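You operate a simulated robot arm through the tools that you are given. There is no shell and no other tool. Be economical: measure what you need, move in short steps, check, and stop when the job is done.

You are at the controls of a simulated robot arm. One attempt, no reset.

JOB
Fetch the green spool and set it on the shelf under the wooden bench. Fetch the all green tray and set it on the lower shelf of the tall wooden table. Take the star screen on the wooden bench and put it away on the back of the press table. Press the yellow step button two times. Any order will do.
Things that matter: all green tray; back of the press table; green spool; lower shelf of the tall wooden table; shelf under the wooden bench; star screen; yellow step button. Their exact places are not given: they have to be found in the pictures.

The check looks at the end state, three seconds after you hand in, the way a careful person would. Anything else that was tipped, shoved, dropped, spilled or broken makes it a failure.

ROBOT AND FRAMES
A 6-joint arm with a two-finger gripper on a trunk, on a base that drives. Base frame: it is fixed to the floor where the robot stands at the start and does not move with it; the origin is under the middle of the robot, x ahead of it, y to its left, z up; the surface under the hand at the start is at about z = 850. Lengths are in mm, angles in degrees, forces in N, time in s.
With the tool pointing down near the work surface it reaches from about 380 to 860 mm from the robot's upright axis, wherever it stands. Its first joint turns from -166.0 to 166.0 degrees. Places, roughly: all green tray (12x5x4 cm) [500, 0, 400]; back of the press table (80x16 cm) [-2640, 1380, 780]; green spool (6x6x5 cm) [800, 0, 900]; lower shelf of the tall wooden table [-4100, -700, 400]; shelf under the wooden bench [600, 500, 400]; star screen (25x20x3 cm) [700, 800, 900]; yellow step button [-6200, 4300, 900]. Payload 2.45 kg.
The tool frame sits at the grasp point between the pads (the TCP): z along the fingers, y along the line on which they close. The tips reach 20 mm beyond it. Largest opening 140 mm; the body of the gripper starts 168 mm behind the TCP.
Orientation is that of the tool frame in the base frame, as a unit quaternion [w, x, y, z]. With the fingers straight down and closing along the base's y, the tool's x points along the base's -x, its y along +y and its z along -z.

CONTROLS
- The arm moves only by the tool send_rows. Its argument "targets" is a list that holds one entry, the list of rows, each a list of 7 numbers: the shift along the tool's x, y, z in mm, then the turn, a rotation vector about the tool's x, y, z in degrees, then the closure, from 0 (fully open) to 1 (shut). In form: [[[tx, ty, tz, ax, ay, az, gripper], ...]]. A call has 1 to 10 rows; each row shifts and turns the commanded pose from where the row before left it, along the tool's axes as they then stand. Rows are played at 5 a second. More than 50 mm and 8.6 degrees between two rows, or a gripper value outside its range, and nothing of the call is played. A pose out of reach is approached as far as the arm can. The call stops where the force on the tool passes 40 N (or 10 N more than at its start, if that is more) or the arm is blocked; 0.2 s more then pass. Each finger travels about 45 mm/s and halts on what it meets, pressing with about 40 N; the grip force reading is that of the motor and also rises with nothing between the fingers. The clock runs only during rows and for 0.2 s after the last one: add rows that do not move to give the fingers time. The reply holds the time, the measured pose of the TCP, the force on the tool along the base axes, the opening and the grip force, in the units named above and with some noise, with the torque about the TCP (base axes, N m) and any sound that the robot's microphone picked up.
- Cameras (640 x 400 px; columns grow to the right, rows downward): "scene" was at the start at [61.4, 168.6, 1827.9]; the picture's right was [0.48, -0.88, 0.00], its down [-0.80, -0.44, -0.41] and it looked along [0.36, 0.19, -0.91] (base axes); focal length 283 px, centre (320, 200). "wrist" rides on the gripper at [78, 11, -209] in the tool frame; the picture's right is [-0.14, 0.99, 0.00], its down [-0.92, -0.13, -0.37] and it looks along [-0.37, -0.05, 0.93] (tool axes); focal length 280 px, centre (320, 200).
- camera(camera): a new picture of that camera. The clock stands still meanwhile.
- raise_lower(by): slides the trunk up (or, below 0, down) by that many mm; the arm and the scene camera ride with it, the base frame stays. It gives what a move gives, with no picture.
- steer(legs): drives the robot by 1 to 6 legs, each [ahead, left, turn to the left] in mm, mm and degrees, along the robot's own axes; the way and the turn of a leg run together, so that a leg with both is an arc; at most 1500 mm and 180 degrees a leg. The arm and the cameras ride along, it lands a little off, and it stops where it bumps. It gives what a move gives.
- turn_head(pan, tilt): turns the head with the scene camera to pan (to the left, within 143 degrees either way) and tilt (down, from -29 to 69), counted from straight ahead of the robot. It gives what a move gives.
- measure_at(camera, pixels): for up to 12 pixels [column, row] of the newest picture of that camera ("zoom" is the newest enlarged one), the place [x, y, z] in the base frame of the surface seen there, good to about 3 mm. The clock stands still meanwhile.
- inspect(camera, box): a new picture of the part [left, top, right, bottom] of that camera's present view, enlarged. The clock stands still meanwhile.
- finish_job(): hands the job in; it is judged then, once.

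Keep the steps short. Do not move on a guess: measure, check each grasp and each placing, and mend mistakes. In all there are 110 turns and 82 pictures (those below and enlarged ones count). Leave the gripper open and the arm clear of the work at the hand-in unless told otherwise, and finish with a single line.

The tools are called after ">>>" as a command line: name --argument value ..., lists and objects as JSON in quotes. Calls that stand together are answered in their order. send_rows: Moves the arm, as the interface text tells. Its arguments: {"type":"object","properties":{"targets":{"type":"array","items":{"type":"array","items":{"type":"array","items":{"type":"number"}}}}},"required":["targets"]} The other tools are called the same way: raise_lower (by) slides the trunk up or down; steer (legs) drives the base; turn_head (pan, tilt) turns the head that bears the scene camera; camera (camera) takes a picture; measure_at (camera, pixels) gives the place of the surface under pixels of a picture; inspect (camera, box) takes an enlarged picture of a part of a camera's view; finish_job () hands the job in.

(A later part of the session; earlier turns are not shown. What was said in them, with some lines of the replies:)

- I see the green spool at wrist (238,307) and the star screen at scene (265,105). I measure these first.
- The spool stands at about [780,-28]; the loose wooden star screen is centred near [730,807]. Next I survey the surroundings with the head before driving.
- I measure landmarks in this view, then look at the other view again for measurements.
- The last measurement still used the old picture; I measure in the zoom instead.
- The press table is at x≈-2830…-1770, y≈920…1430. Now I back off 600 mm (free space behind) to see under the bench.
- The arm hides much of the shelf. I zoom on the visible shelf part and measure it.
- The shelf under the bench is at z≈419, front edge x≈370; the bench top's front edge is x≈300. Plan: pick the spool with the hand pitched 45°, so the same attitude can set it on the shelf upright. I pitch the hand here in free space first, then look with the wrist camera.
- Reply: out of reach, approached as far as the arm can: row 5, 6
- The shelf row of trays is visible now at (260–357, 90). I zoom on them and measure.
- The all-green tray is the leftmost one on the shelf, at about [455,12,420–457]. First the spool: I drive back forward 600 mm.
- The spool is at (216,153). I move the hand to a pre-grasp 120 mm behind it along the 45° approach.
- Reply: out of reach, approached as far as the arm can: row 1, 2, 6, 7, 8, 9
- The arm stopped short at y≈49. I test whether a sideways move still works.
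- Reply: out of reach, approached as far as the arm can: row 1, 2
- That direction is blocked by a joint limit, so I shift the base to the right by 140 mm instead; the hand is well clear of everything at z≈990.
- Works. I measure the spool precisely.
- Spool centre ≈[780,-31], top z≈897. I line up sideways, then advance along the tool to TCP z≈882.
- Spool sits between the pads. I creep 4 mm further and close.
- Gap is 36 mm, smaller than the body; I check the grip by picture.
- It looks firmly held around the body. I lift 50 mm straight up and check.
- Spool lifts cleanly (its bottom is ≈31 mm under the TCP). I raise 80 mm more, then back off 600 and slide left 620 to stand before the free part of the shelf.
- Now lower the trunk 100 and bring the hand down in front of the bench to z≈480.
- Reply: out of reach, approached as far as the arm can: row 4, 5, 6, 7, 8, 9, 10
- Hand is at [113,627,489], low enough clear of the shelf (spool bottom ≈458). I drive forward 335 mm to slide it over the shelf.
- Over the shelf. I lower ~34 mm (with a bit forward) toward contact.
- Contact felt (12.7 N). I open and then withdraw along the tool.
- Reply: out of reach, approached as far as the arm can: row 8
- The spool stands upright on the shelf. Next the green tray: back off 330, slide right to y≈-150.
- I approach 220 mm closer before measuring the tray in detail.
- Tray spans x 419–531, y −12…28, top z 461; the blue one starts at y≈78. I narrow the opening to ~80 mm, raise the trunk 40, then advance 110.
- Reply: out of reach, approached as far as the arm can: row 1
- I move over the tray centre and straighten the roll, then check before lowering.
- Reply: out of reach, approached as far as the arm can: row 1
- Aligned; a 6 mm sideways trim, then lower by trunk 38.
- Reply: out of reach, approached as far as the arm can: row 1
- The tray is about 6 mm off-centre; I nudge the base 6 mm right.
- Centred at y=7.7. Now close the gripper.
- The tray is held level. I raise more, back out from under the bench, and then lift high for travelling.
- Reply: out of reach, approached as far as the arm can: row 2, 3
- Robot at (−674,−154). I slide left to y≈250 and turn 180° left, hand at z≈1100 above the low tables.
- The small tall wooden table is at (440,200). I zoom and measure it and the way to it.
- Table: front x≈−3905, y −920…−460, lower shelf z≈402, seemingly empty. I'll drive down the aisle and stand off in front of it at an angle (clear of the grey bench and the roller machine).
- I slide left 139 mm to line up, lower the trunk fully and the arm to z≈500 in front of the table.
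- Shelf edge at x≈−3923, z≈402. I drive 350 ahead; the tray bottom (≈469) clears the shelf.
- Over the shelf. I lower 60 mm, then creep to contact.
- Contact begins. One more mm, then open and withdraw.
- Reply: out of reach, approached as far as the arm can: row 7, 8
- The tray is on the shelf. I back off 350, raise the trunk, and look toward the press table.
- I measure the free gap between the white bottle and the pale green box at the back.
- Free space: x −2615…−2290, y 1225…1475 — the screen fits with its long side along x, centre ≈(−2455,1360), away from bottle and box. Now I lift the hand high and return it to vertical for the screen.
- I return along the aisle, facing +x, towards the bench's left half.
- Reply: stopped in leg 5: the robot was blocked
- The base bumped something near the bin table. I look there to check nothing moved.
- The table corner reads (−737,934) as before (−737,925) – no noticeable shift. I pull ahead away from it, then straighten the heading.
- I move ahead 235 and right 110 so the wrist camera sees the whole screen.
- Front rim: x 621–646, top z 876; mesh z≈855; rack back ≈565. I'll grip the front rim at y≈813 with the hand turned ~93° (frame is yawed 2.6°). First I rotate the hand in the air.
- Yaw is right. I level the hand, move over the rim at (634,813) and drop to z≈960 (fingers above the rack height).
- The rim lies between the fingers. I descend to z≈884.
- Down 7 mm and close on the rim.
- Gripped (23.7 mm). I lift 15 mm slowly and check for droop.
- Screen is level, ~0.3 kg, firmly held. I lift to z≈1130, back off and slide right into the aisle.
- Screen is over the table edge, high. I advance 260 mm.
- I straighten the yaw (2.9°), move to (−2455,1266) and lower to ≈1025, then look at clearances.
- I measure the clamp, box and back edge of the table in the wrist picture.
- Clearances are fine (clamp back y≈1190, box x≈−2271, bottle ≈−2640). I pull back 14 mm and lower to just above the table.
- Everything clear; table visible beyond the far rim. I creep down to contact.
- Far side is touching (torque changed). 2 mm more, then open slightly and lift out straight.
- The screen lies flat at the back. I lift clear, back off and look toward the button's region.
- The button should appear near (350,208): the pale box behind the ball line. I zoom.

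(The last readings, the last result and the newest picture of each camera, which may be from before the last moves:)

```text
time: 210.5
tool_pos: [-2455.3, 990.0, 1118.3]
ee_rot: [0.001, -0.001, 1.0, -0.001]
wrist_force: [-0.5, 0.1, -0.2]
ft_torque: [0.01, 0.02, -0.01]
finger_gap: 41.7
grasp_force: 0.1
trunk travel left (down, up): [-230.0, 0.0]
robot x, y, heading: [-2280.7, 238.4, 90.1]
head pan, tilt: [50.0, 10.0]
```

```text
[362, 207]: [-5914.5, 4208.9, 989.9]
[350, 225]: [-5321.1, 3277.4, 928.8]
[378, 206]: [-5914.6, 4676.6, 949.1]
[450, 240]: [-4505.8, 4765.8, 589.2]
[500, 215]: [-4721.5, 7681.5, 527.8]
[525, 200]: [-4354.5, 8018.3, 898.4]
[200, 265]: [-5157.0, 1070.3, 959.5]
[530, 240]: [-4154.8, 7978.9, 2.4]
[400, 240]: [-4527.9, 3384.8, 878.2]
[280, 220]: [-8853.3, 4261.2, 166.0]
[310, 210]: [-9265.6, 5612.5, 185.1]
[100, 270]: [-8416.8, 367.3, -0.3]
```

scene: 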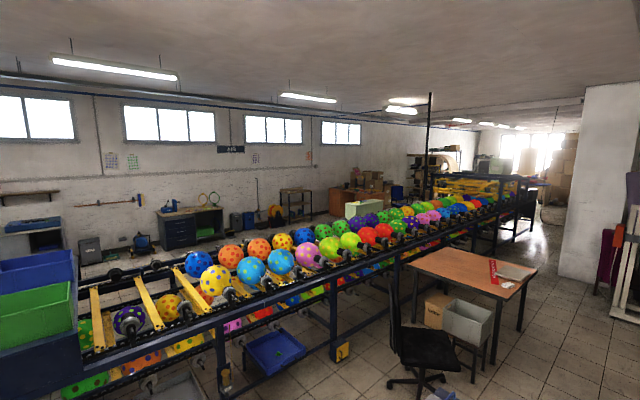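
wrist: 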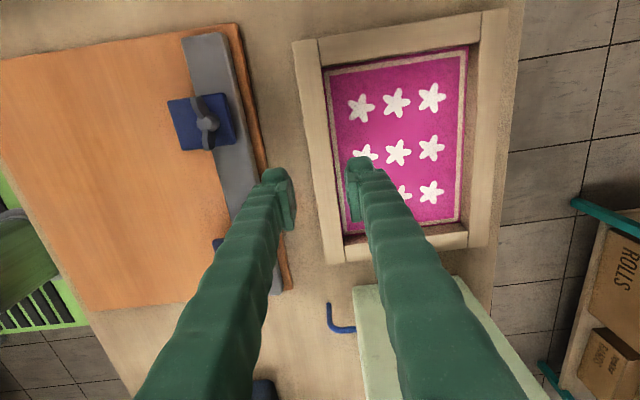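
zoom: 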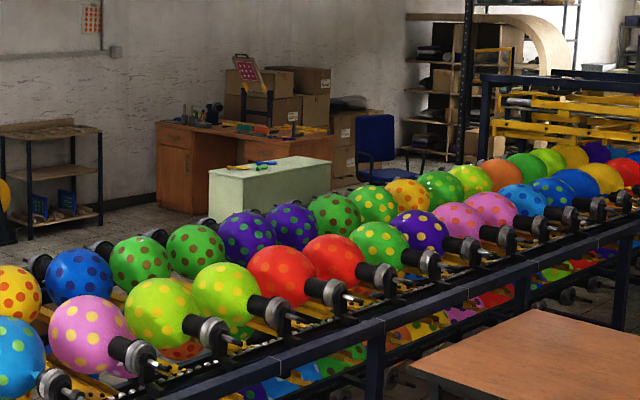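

It is the pale control cabinet at about (−5915…−6400, 4200…4700), beyond the long ball line (x −4200…−5450). I must go round the near end. First I tuck the arm and close the fingers, then drive to the gap near the tall table and look.

>>> send_rows --targets '[[[0, -40, 0, 0, 0, 0, 1], [0, -40, 0, 0, 0, 0, 1], [0, -40, 0, 0, 0, 0, 1], [0, -40, 0, 0, 0, 0, 1], [0, -40, 0, 0, 0, 0, 1], [0, -40, 0, 0, 0, 0, 1], [0, -30, 0, 0, 0, 0, 1], [0, 0, 0, 0, 0, 0, 1]]]'

>>> steer --legs '[[0, 1080, 0], [0, 0, 180], [1500, 0, 0]]'

>>> turn_head --pan -65 --tilt 25

>>> camera --camera "scene"

```text
time: 212.3
tool_pos: [-2455.4, 718.4, 1118.1]
ee_rot: [0.001, -0.001, 1.0, -0.002]
wrist_force: [-0.3, 1.7, 0.4]
ft_torque: [-0.01, 0.01, 0.02]
finger_gap: 0.0
grasp_force: 29.4
trunk travel left (down, up): [-230.0, 0.0]
robot x, y, heading: [-2278.5, 244.4, 90.1]
head pan, tilt: [50.0, 10.0]
```

```text
time: 236.0
tool_pos: [-3373.1, -1731.0, 1119.2]
ee_rot: [-0.001, 0.998, -0.057, -0.001]
wrist_force: [-0.1, 0.7, -0.3]
ft_torque: [-0.01, -0.01, -0.01]
finger_gap: 0.0
grasp_force: 29.6
trunk travel left (down, up): [-230.0, 0.0]
robot x, y, heading: [-3493.8, -1235.7, -96.7]
head pan, tilt: [50.0, 10.0]
```

```text
time: 238.0
tool_pos: [-3374.4, -1731.5, 1118.9]
ee_rot: [-0.001, 0.998, -0.056, -0.001]
wrist_force: [-0.4, -0.8, -0.2]
ft_torque: [-0.04, -0.02, -0.03]
finger_gap: 0.0
grasp_force: 29.2
trunk travel left (down, up): [-230.0, 0.0]
robot x, y, heading: [-3494.4, -1234.8, -96.6]
head pan, tilt: [-65.0, 25.0]
```

```text
26 pictures are left
```

scene: 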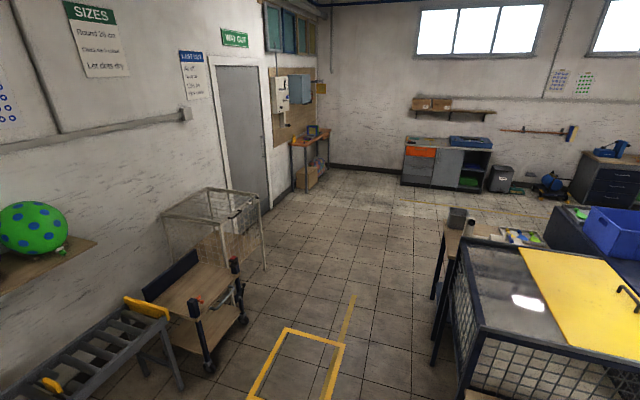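

There is a clear lane along the yellow line past the cage. I measure it.

>>> measure_at --camera "scene" --pixels '[[205, 370], [245, 315], [265, 270], [435, 360], [460, 235], [440, 225], [405, 180], [500, 190], [400, 220], [300, 330], [560, 190], [330, 200]]'

```text
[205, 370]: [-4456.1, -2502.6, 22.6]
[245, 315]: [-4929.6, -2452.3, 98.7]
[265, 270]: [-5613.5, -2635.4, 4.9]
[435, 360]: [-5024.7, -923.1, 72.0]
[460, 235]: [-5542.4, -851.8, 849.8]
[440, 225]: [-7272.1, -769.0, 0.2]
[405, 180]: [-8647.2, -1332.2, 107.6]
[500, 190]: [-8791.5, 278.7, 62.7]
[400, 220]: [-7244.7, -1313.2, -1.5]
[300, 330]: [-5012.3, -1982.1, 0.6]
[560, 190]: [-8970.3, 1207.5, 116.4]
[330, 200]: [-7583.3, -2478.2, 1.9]
```

I drive: ahead 350, turn right to face −x, then about 3000 along the lane.

>>> steer --legs '[[350, 0, 0], [0, 0, -83.4], [1500, 0, 0]]'

>>> steer --legs '[[1500, 0, 0], [300, 0, 0], [0, 0, -90]]'

>>> turn_head --pan 0 --tilt 20

>>> camera --camera "scene"

```text
time: 251.0
tool_pos: [-5538.6, -1807.4, 1118.6]
ee_rot: [-0.001, 0.718, -0.697, -0.001]
wrist_force: [-0.4, 0.0, -0.4]
ft_torque: [0.0, -0.05, 0.02]
finger_gap: 0.0
grasp_force: 29.7
trunk travel left (down, up): [-230.0, 0.0]
robot x, y, heading: [-5065.4, -1617.8, -179.0]
head pan, tilt: [-65.0, 25.0]
```

```text
time: 263.8
tool_pos: [-7004.0, -1189.7, 1119.3]
ee_rot: [0.001, -0.001, 1.0, -0.001]
wrist_force: [0.5, 0.0, 0.4]
ft_torque: [0.0, 0.01, 0.02]
finger_gap: 0.0
grasp_force: 29.3
trunk travel left (down, up): [-230.0, 0.0]
robot x, y, heading: [-6831.3, -1667.1, 90.4]
head pan, tilt: [-65.0, 25.0]
```

```text
time: 265.1
tool_pos: [-7005.0, -1189.0, 1120.0]
ee_rot: [0.001, 0.0, 1.0, -0.001]
wrist_force: [0.4, -0.4, -0.3]
ft_torque: [-0.01, 0.02, -0.01]
finger_gap: 0.0
grasp_force: 28.8
trunk travel left (down, up): [-230.0, 0.0]
robot x, y, heading: [-6829.6, -1667.3, 89.9]
head pan, tilt: [0.0, 20.0]
```

```text
25 pictures are left
```

scene: 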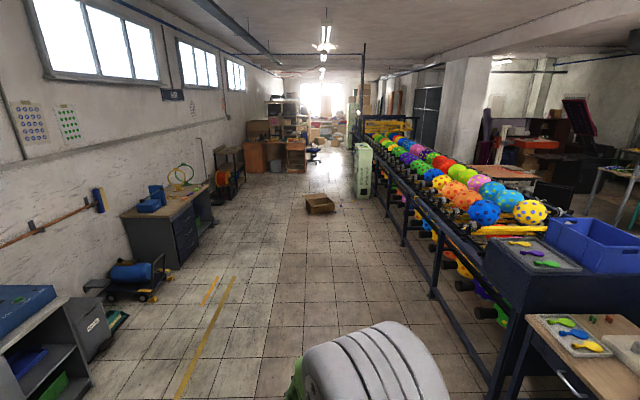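

>>> inspect --camera "scene" --box '[290, 120, 450, 220]'

>>> measure_at --camera "scene" --pixels '[[362, 150], [360, 190], [320, 205], [310, 215], [405, 245], [430, 295], [335, 205], [195, 265], [500, 390], [362, 197], [372, 195], [330, 160]]'

```text
4.00 times, centred on (370, 170) of scene
```

zoom: 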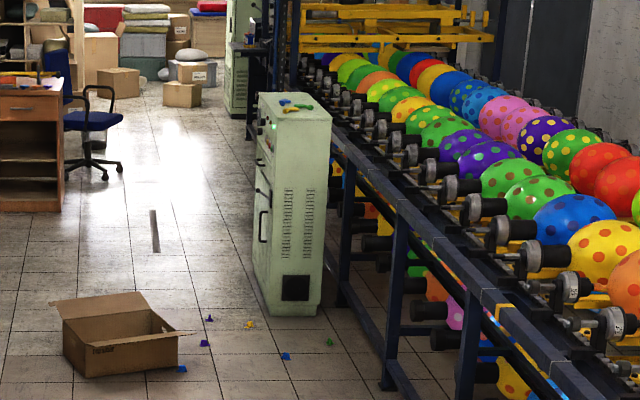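

```text
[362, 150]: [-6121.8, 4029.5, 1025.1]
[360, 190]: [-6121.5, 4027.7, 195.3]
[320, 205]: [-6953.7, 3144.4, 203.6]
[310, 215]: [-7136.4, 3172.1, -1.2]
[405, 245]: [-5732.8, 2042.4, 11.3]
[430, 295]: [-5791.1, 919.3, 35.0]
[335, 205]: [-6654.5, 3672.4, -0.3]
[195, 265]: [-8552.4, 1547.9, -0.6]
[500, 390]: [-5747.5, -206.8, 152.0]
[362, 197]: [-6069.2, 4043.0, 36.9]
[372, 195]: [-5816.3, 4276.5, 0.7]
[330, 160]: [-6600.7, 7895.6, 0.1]
```

Cabinet's face with buttons looks toward −x. Clutter (open box ≈(−7000,3150), small bits ≈(−6650,3670)) lies on the floor; I'll keep to the lane x≈−7750.

>>> steer --legs '[[0, 920, 0], [1500, 0, 0], [1500, 0, 0]]'

>>> turn_head --pan -20 --tilt 30

>>> camera --camera "scene"

```text
time: 287.1
tool_pos: [-7789.6, 1808.8, 1119.3]
ee_rot: [0.001, 0.008, 1.0, -0.001]
wrist_force: [-0.3, 0.1, -0.5]
ft_torque: [-0.01, 0.01, 0.01]
finger_gap: 0.0
grasp_force: 29.6
trunk travel left (down, up): [-230.0, 0.0]
robot x, y, heading: [-7622.3, 1330.0, 89.0]
head pan, tilt: [0.0, 20.0]
```

```text
time: 288.0
tool_pos: [-7789.0, 1810.4, 1120.2]
ee_rot: [0.001, 0.008, 1.0, -0.001]
wrist_force: [0.4, -0.2, 0.1]
ft_torque: [0.03, -0.03, 0.04]
finger_gap: 0.0
grasp_force: 29.2
trunk travel left (down, up): [-230.0, 0.0]
robot x, y, heading: [-7623.6, 1324.5, 88.8]
head pan, tilt: [-20.0, 30.0]
```

```text
23 pictures are left
```

scene: 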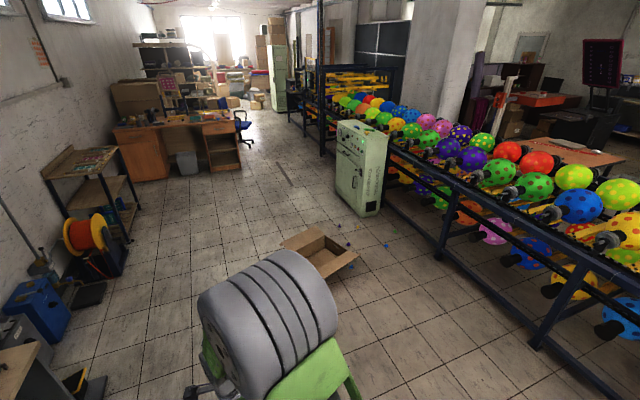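

>>> measure_at --camera "scene" --pixels '[[282, 245], [325, 280], [355, 257], [340, 225], [348, 246], [360, 241], [386, 244], [336, 195], [362, 130], [335, 130], [240, 140], [130, 205]]'

>>> inspect --camera "scene" --box '[280, 100, 440, 220]'

```text
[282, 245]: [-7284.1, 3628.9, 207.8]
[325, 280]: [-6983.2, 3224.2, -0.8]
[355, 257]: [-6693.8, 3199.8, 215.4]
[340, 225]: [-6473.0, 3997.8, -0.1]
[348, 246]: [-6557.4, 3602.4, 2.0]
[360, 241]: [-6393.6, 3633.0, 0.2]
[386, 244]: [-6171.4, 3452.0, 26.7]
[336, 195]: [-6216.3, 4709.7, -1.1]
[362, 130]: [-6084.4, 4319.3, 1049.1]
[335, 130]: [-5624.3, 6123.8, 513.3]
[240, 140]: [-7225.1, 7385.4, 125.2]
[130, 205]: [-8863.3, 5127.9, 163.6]
```

```text
3.33 times, centred on (360, 160) of scene
```

zoom: 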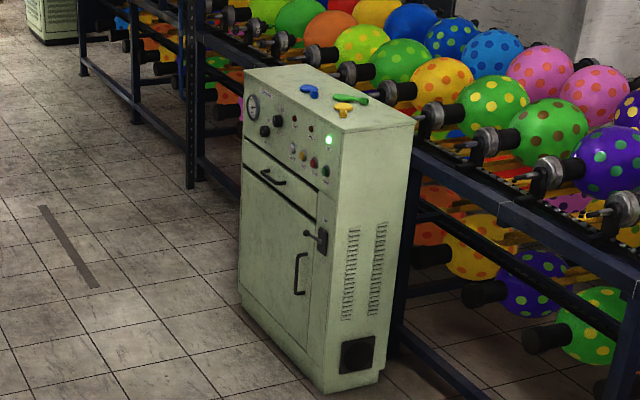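

I shift left 160 for margin, drive 2800 ahead, and turn to face the cabinet (+x).

>>> steer --legs '[[0, 160, 1], [1400, 0, 0], [1400, 0, 0], [0, 0, -90]]'

>>> turn_head --pan 5 --tilt 25

>>> camera --camera "scene"

```text
time: 307.0
tool_pos: [-7363.3, 4267.7, 1119.6]
ee_rot: [-0.001, 0.707, 0.707, -0.001]
wrist_force: [-0.5, 0.4, 0.2]
ft_torque: [0.03, 0.02, -0.03]
finger_gap: 0.0
grasp_force: 29.2
trunk travel left (down, up): [-230.0, 0.0]
robot x, y, heading: [-7845.3, 4096.7, -0.6]
head pan, tilt: [-20.0, 30.0]
```

```text
time: 307.9
tool_pos: [-7363.7, 4268.3, 1119.2]
ee_rot: [0.0, 0.707, 0.707, -0.001]
wrist_force: [0.2, -0.7, 0.4]
ft_torque: [-0.01, 0.02, 0.03]
finger_gap: 0.2
grasp_force: 29.5
trunk travel left (down, up): [-230.0, 0.0]
robot x, y, heading: [-7841.2, 4097.1, -0.2]
head pan, tilt: [5.0, 25.0]
```

```text
21 pictures are left
```

scene: 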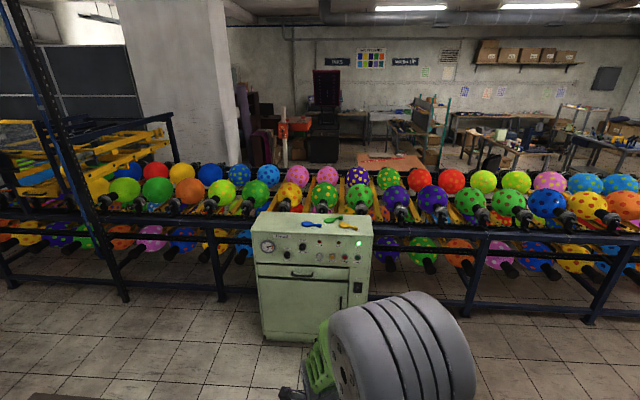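

>>> inspect --camera "scene" --box '[245, 205, 385, 295]'

```text
4.44 times, centred on (315, 250) of scene
```

zoom: 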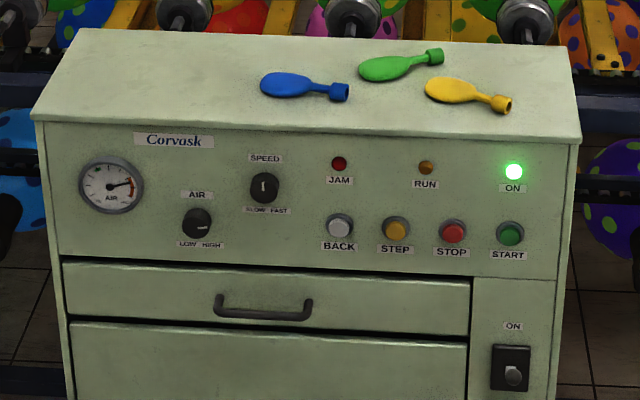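

The yellow STEP button is at zoom (396,229). I measure it and the panel.

>>> measure_at --camera "zoom" --pixels '[[396, 229], [396, 222], [390, 230], [403, 230], [396, 200], [396, 262], [339, 225], [453, 230], [300, 165], [550, 265], [70, 250], [300, 135]]'

```text
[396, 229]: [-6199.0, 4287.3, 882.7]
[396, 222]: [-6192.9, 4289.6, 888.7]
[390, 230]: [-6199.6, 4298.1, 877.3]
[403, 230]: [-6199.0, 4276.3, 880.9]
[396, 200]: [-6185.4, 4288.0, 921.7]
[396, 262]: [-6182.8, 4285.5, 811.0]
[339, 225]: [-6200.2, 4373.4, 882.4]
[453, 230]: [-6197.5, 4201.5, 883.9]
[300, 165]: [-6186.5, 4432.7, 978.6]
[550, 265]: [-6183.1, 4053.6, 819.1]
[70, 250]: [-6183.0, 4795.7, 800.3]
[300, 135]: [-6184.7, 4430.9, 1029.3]
```

Button face at (−6199, 4287, 882), panel vertical at x≈−6184: it must be pressed in +x. I extend the arm and turn the hand horizontal (rotation about tool x), well away from the cabinet.

>>> send_rows --targets '[[[0, 45, 0, 0, 0, 0, 1], [0, 45, 0, 0, 0, 0, 1], [0, 45, 0, 0, 0, 0, 1], [0, 45, 0, 0, 0, 0, 1], [0, 45, 0, 0, 0, 0, 1], [0, 45, 0, 0, 0, 0, 1], [0, 0, 0, -7.5, 0, 0, 1], [0, 0, 0, -7.5, 0, 0, 1], [0, 0, 0, -7.5, 0, 0, 1], [0, 0, 0, -7.5, 0, 0, 1]]]'

>>> send_rows --targets '[[[0, 0, 0, -7.5, 0, 0, 1], [0, 0, 0, -7.5, 0, 0, 1], [0, 0, 0, -7.5, 0, 0, 1], [0, 0, 0, -7.5, 0, 0, 1], [0, 0, 0, -7.5, 0, 0, 1], [0, 0, 0, -7.5, 0, 0, 1], [0, 0, 0, -7.5, 0, 0, 1], [0, 0, 0, -7.5, 0, 0, 1], [0, 0, 0, 0, 0, 0, 1]]]'

```text
time: 310.1
tool_pos: [-7092.5, 4266.0, 1118.9]
ee_rot: [0.174, 0.687, 0.685, 0.17]
wrist_force: [-0.2, 0.0, -0.4]
ft_torque: [0.02, 0.03, -0.01]
finger_gap: 0.1
grasp_force: 29.3
trunk travel left (down, up): [-230.0, 0.0]
robot x, y, heading: [-7845.5, 4095.8, -0.3]
head pan, tilt: [5.0, 25.0]
```

```text
time: 312.1
tool_pos: [-7095.1, 4339.7, 1129.2]
ee_rot: [0.246, 0.618, 0.636, 0.392]
wrist_force: [0.4, -0.5, -0.8]
ft_torque: [0.0, -0.02, 0.0]
finger_gap: 0.2
grasp_force: 30.1
out of reach, approached as far as the arm can: row 1, 2, 3, 4, 5, 6
trunk travel left (down, up): [-230.0, 0.0]
robot x, y, heading: [-7842.5, 4095.3, -0.2]
head pan, tilt: [5.0, 25.0]
```

Too cramped at this height; I lower the hand to z≈885 first, where there is more room.

>>> send_rows --targets '[[[-18, -26.2, 29.4, 0, 0, 0, 1], [-18, -26.2, 29.4, 0, 0, 0, 1], [-18, -26.2, 29.4, 0, 0, 0, 1], [-18, -26.2, 29.4, 0, 0, 0, 1], [-18, -26.2, 29.4, 0, 0, 0, 1], [-18, -26.2, 29.4, 0, 0, 0, 1], [0, 0, 0, 0, 0, 0, 1]]]'

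```text
time: 313.6
tool_pos: [-7034.4, 4278.0, 882.8]
ee_rot: [0.245, 0.618, 0.635, 0.393]
wrist_force: [-0.2, -0.7, -0.1]
ft_torque: [-0.02, 0.01, -0.03]
finger_gap: 0.0
grasp_force: 29.9
trunk travel left (down, up): [-230.0, 0.0]
robot x, y, heading: [-7843.9, 4096.1, -0.4]
head pan, tilt: [5.0, 25.0]
```

Now finish turning the hand horizontal (38° remaining).

>>> send_rows --targets '[[[0, 0, 0, -7.18, -1.92, -1.52, 1], [0, 0, 0, -7.18, -1.92, -1.52, 1], [0, 0, 0, -7.18, -1.92, -1.52, 1], [0, 0, 0, -7.18, -1.92, -1.52, 1], [0, 0, 0, -7.18, -1.92, -1.52, 1], [0, 0, 0, 0, 0, 0, 1]]]'

```text
time: 315.1
tool_pos: [-7033.8, 4279.2, 881.9]
ee_rot: [0.5, 0.5, 0.5, 0.5]
wrist_force: [0.4, 0.0, -0.1]
ft_torque: [-0.01, 0.0, 0.02]
finger_gap: 0.0
grasp_force: 28.8
trunk travel left (down, up): [-230.0, 0.0]
robot x, y, heading: [-7846.5, 4095.9, -0.1]
head pan, tilt: [5.0, 25.0]
```

Hand is horizontal. I drive 690 ahead, leaving ~120 mm to the button.

>>> steer --legs '[[690, 0, 0]]'

>>> camera --camera "wrist"

>>> turn_head --pan 10 --tilt 40

>>> inspect --camera "scene" --box '[160, 60, 480, 260]'

```text
time: 318.9
tool_pos: [-6327.8, 4269.8, 881.9]
ee_rot: [0.501, 0.502, 0.5, 0.497]
wrist_force: [-0.4, 0.0, -0.2]
ft_torque: [-0.02, 0.02, 0.06]
finger_gap: 0.0
grasp_force: 29.3
trunk travel left (down, up): [-230.0, 0.0]
robot x, y, heading: [-7136.5, 4089.3, -0.6]
head pan, tilt: [5.0, 25.0]
```

```text
19 pictures are left
```

wrist: 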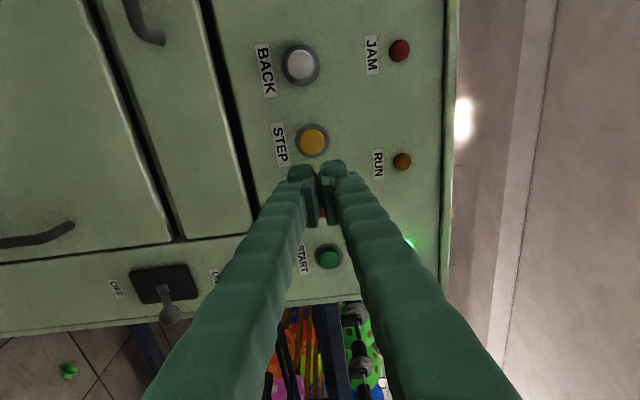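

```text
time: 319.7
tool_pos: [-6327.0, 4270.3, 883.7]
ee_rot: [0.501, 0.502, 0.5, 0.498]
wrist_force: [0.4, 0.0, 0.2]
ft_torque: [0.0, -0.01, -0.01]
finger_gap: 0.0
grasp_force: 29.5
trunk travel left (down, up): [-230.0, 0.0]
robot x, y, heading: [-7138.9, 4087.0, -0.3]
head pan, tilt: [10.0, 40.0]
```

```text
2.00 times, centred on (320, 160) of scene
```

zoom: 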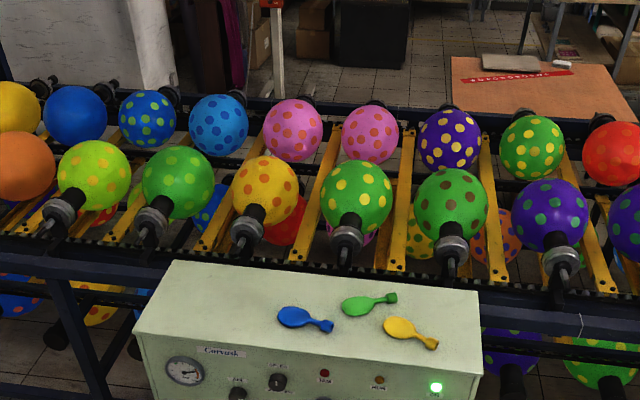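

Measure the button again from close up.

>>> measure_at --camera "wrist" --pixels '[[312, 140], [306, 140], [318, 140], [312, 134], [312, 147], [300, 150], [300, 65], [345, 140]]'

```text
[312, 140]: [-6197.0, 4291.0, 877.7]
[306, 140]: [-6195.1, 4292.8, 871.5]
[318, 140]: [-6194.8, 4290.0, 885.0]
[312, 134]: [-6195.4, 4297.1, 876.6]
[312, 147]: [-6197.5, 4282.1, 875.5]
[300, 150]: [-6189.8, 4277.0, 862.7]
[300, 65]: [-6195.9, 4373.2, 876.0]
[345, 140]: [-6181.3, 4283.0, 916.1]
```

Button centre (−6197, 4290, 878). I line up and advance to ~12 mm away.

>>> send_rows --targets '[[[20, -4.5, 0, 0, 0, 0, 1], [0, 0, 40, 0, 0, 0, 1], [0, 0, 40, 0, 0, 0, 1], [0, 0, 17, 0, 0, 0, 1], [0, 0, 0, 0, 0, 0, 1]]]'

>>> camera --camera "wrist"

```text
time: 320.9
tool_pos: [-6227.7, 4291.0, 877.6]
ee_rot: [0.501, 0.501, 0.5, 0.498]
wrist_force: [0.5, 0.5, 0.0]
ft_torque: [0.01, -0.02, -0.03]
finger_gap: 0.1
grasp_force: 29.6
trunk travel left (down, up): [-230.0, 0.0]
robot x, y, heading: [-7137.1, 4087.8, -0.4]
head pan, tilt: [10.0, 40.0]
```

```text
17 pictures are left
```

wrist: 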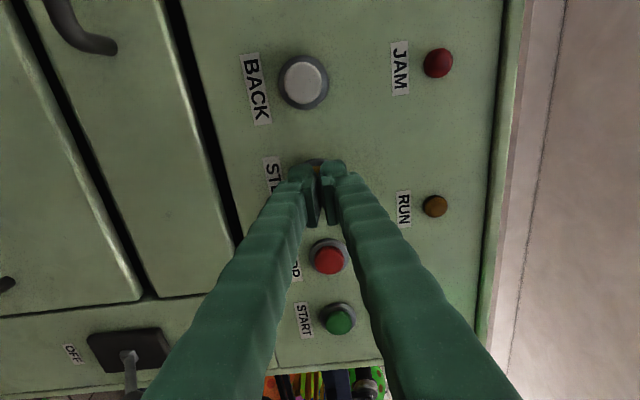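

The fingertips cover the yellow button. I press slowly in small steps, watching force and sound.

>>> send_rows --targets '[[[0, 0, 3, 0, 0, 0, 1], [0, 0, 3, 0, 0, 0, 1], [0, 0, 3, 0, 0, 0, 1], [0, 0, 2, 0, 0, 0, 1], [0, 0, 0, 0, 0, 0, 1]]]'

```text
time: 322.1
tool_pos: [-6218.9, 4289.5, 877.5]
ee_rot: [0.501, 0.501, 0.5, 0.498]
wrist_force: [0.5, -0.9, -0.2]
ft_torque: [0.01, 0.01, -0.01]
finger_gap: 0.0
grasp_force: 29.7
trunk travel left (down, up): [-230.0, 0.0]
robot x, y, heading: [-7138.9, 4092.3, -0.6]
head pan, tilt: [10.0, 40.0]
```

>>> send_rows --targets '[[[0, 0, 2, 0, 0, 0, 1], [0, 0, 2, 0, 0, 0, 1], [0, 0, 2, 0, 0, 0, 1], [0, 0, 0, 0, 0, 0, 1]]]'

```text
time: 323.1
tool_pos: [-6213.4, 4290.6, 877.0]
ee_rot: [0.502, 0.501, 0.499, 0.498]
wrist_force: [-2.7, 0.1, -0.7]
ft_torque: [-0.04, 0.06, 0.0]
finger_gap: 0.1
grasp_force: 29.5
trunk travel left (down, up): [-230.0, 0.0]
robot x, y, heading: [-7138.6, 4085.0, -0.6]
head pan, tilt: [10.0, 40.0]
```

Contact (2.7 N). I go on pressing gently.

>>> send_rows --targets '[[[0, 0, 1.5, 0, 0, 0, 1], [0, 0, 1.5, 0, 0, 0, 1], [0, 0, 0, 0, 0, 0, 1]]]'

```text
time: 323.9
tool_pos: [-6210.7, 4289.2, 877.2]
ee_rot: [0.501, 0.501, 0.5, 0.497]
wrist_force: [-3.3, 0.2, -0.3]
ft_torque: [0.05, 0.05, 0.01]
finger_gap: 0.1
grasp_force: 29.9
trunk travel left (down, up): [-230.0, 0.0]
robot x, y, heading: [-7136.8, 4089.6, -0.6]
head pan, tilt: [10.0, 40.0]
heard: click
```

A click: first press. I release by 14 mm, wait, and check no second click on release.

>>> send_rows --targets '[[[0, 0, -7, 0, 0, 0, 1], [0, 0, -7, 0, 0, 0, 1], [0, 0, 0, 0, 0, 0, 1], [0, 0, 0, 0, 0, 0, 1]]]'

>>> inspect --camera "wrist" --box '[220, 20, 500, 360]'

```text
time: 324.9
tool_pos: [-6224.2, 4289.8, 879.2]
ee_rot: [0.502, 0.501, 0.499, 0.498]
wrist_force: [-0.2, -0.5, 0.3]
ft_torque: [0.03, -0.02, -0.01]
finger_gap: 0.0
grasp_force: 29.4
trunk travel left (down, up): [-230.0, 0.0]
robot x, y, heading: [-7137.0, 4089.6, -0.6]
head pan, tilt: [10.0, 40.0]
```

```text
1.18 times, centred on (360, 190) of wrist
```

zoom: 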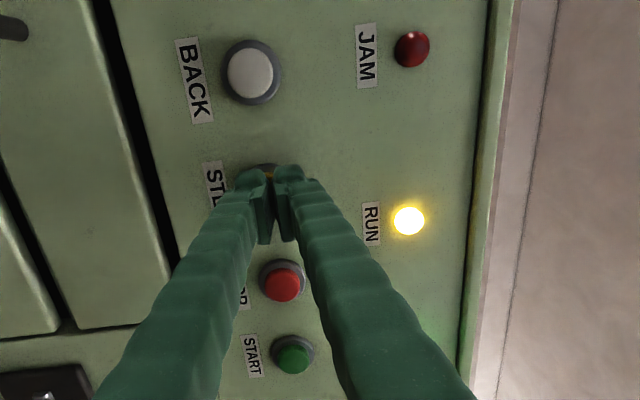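

The RUN lamp is lit: the line is stepping. I wait for it to go out before the second press.

>>> send_rows --targets '[[[0, 0, 0, 0, 0, 0, 1], [0, 0, 0, 0, 0, 0, 1], [0, 0, 0, 0, 0, 0, 1], [0, 0, 0, 0, 0, 0, 1], [0, 0, 0, 0, 0, 0, 1], [0, 0, 0, 0, 0, 0, 1], [0, 0, 0, 0, 0, 0, 1], [0, 0, 0, 0, 0, 0, 1], [0, 0, 0, 0, 0, 0, 1], [0, 0, 0, 0, 0, 0, 1]]]'

>>> inspect --camera "wrist" --box '[220, 20, 500, 360]'

```text
time: 327.1
tool_pos: [-6224.2, 4288.8, 879.4]
ee_rot: [0.502, 0.501, 0.499, 0.498]
wrist_force: [0.4, -0.1, 1.1]
ft_torque: [-0.01, -0.04, 0.02]
finger_gap: 0.0
grasp_force: 29.5
trunk travel left (down, up): [-230.0, 0.0]
robot x, y, heading: [-7136.8, 4089.3, -0.6]
head pan, tilt: [10.0, 40.0]
```

```text
1.18 times, centred on (360, 190) of wrist
```

zoom: 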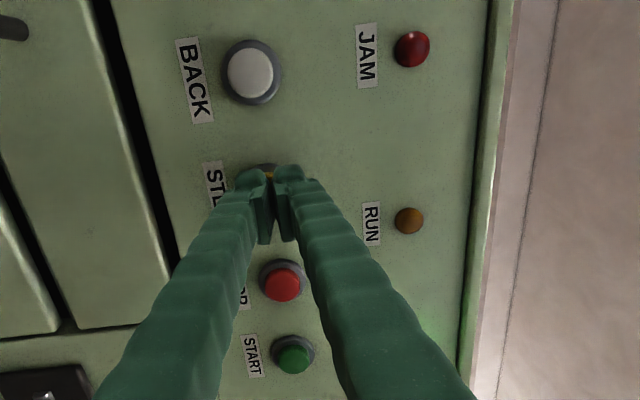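

The lamp is out. Second press: same depth.

>>> send_rows --targets '[[[0, 0, 5, 0, 0, 0, 1], [0, 0, 4, 0, 0, 0, 1], [0, 0, 2, 0, 0, 0, 1], [0, 0, 1.5, 0, 0, 0, 1], [0, 0, 1.5, 0, 0, 0, 1], [0, 0, 0, 0, 0, 0, 1]]]'

```text
time: 328.5
tool_pos: [-6210.1, 4288.0, 878.5]
ee_rot: [0.502, 0.501, 0.5, 0.497]
wrist_force: [-2.7, 1.7, -1.1]
ft_torque: [-0.05, 0.03, 0.01]
finger_gap: 0.0
grasp_force: 29.4
trunk travel left (down, up): [-230.0, 0.0]
robot x, y, heading: [-7136.8, 4092.2, -0.4]
head pan, tilt: [10.0, 40.0]
heard: click
```

Second click. I retract well clear and verify the lamp.

>>> send_rows --targets '[[[0, 0, -10, 0, 0, 0, 1], [0, 0, -20, 0, 0, 0, 1], [0, 0, -35, 0, 0, 0, 1], [0, 0, 0, 0, 0, 0, 1]]]'

>>> camera --camera "wrist"

```text
time: 329.5
tool_pos: [-6276.2, 4287.5, 880.3]
ee_rot: [0.501, 0.501, 0.5, 0.498]
wrist_force: [-0.4, -0.6, -0.5]
ft_torque: [0.0, -0.02, -0.01]
finger_gap: 0.0
grasp_force: 29.7
trunk travel left (down, up): [-230.0, 0.0]
robot x, y, heading: [-7136.6, 4090.5, -0.7]
head pan, tilt: [10.0, 40.0]
```

```text
14 pictures are left
```

wrist: 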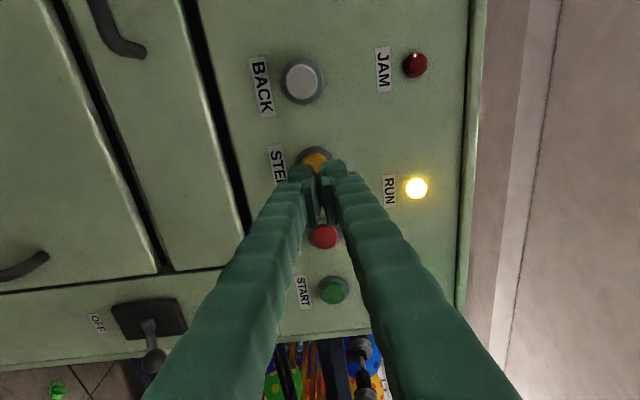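

RUN lit again after the second press. I back off and open the gripper.

>>> steer --legs '[[-400, 0, 0]]'

>>> send_rows --targets '[[[0, 0, 0, 0, 0, 0, 0], [0, 0, 0, 0, 0, 0, 0], [0, 0, 0, 0, 0, 0, 0], [0, 0, 0, 0, 0, 0, 0], [0, 0, 0, 0, 0, 0, 0], [0, 0, 0, 0, 0, 0, 0], [0, 0, 0, 0, 0, 0, 0], [0, 0, 0, 0, 0, 0, 0], [0, 0, 0, 0, 0, 0, 0]]]'

>>> camera --camera "wrist"

```text
time: 332.1
tool_pos: [-6700.1, 4294.1, 882.1]
ee_rot: [0.5, 0.501, 0.5, 0.5]
wrist_force: [0.2, 0.7, 0.7]
ft_torque: [0.02, 0.03, 0.02]
finger_gap: 0.0
grasp_force: 29.6
trunk travel left (down, up): [-230.0, 0.0]
robot x, y, heading: [-7558.4, 4091.8, -0.3]
head pan, tilt: [10.0, 40.0]
```

```text
time: 334.1
tool_pos: [-6699.1, 4294.8, 881.6]
ee_rot: [0.501, 0.501, 0.5, 0.498]
wrist_force: [-1.1, -0.5, -0.1]
ft_torque: [-0.01, -0.03, 0.02]
finger_gap: 139.8
grasp_force: 0.1
trunk travel left (down, up): [-230.0, 0.0]
robot x, y, heading: [-7556.2, 4093.3, -0.2]
head pan, tilt: [10.0, 40.0]
```

```text
13 pictures are left
```

wrist: 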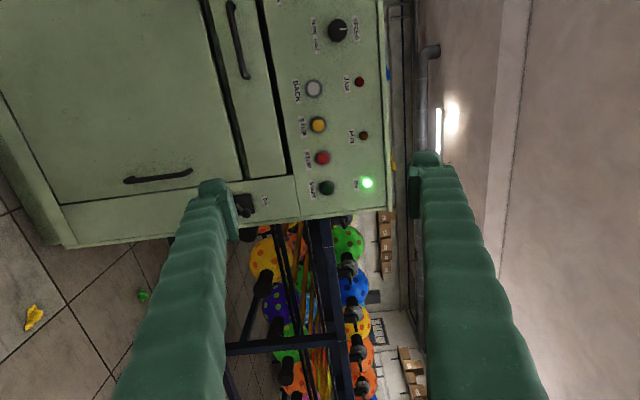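

All four tasks are done, the gripper is open and the arm is clear. I hand in.

>>> finish_job

```text
The job is handed in.
```

The spool, tray and star screen are in their places and the yellow step button was pressed twice; the base bumped the small bin table once on the way, with no shift I could measure.
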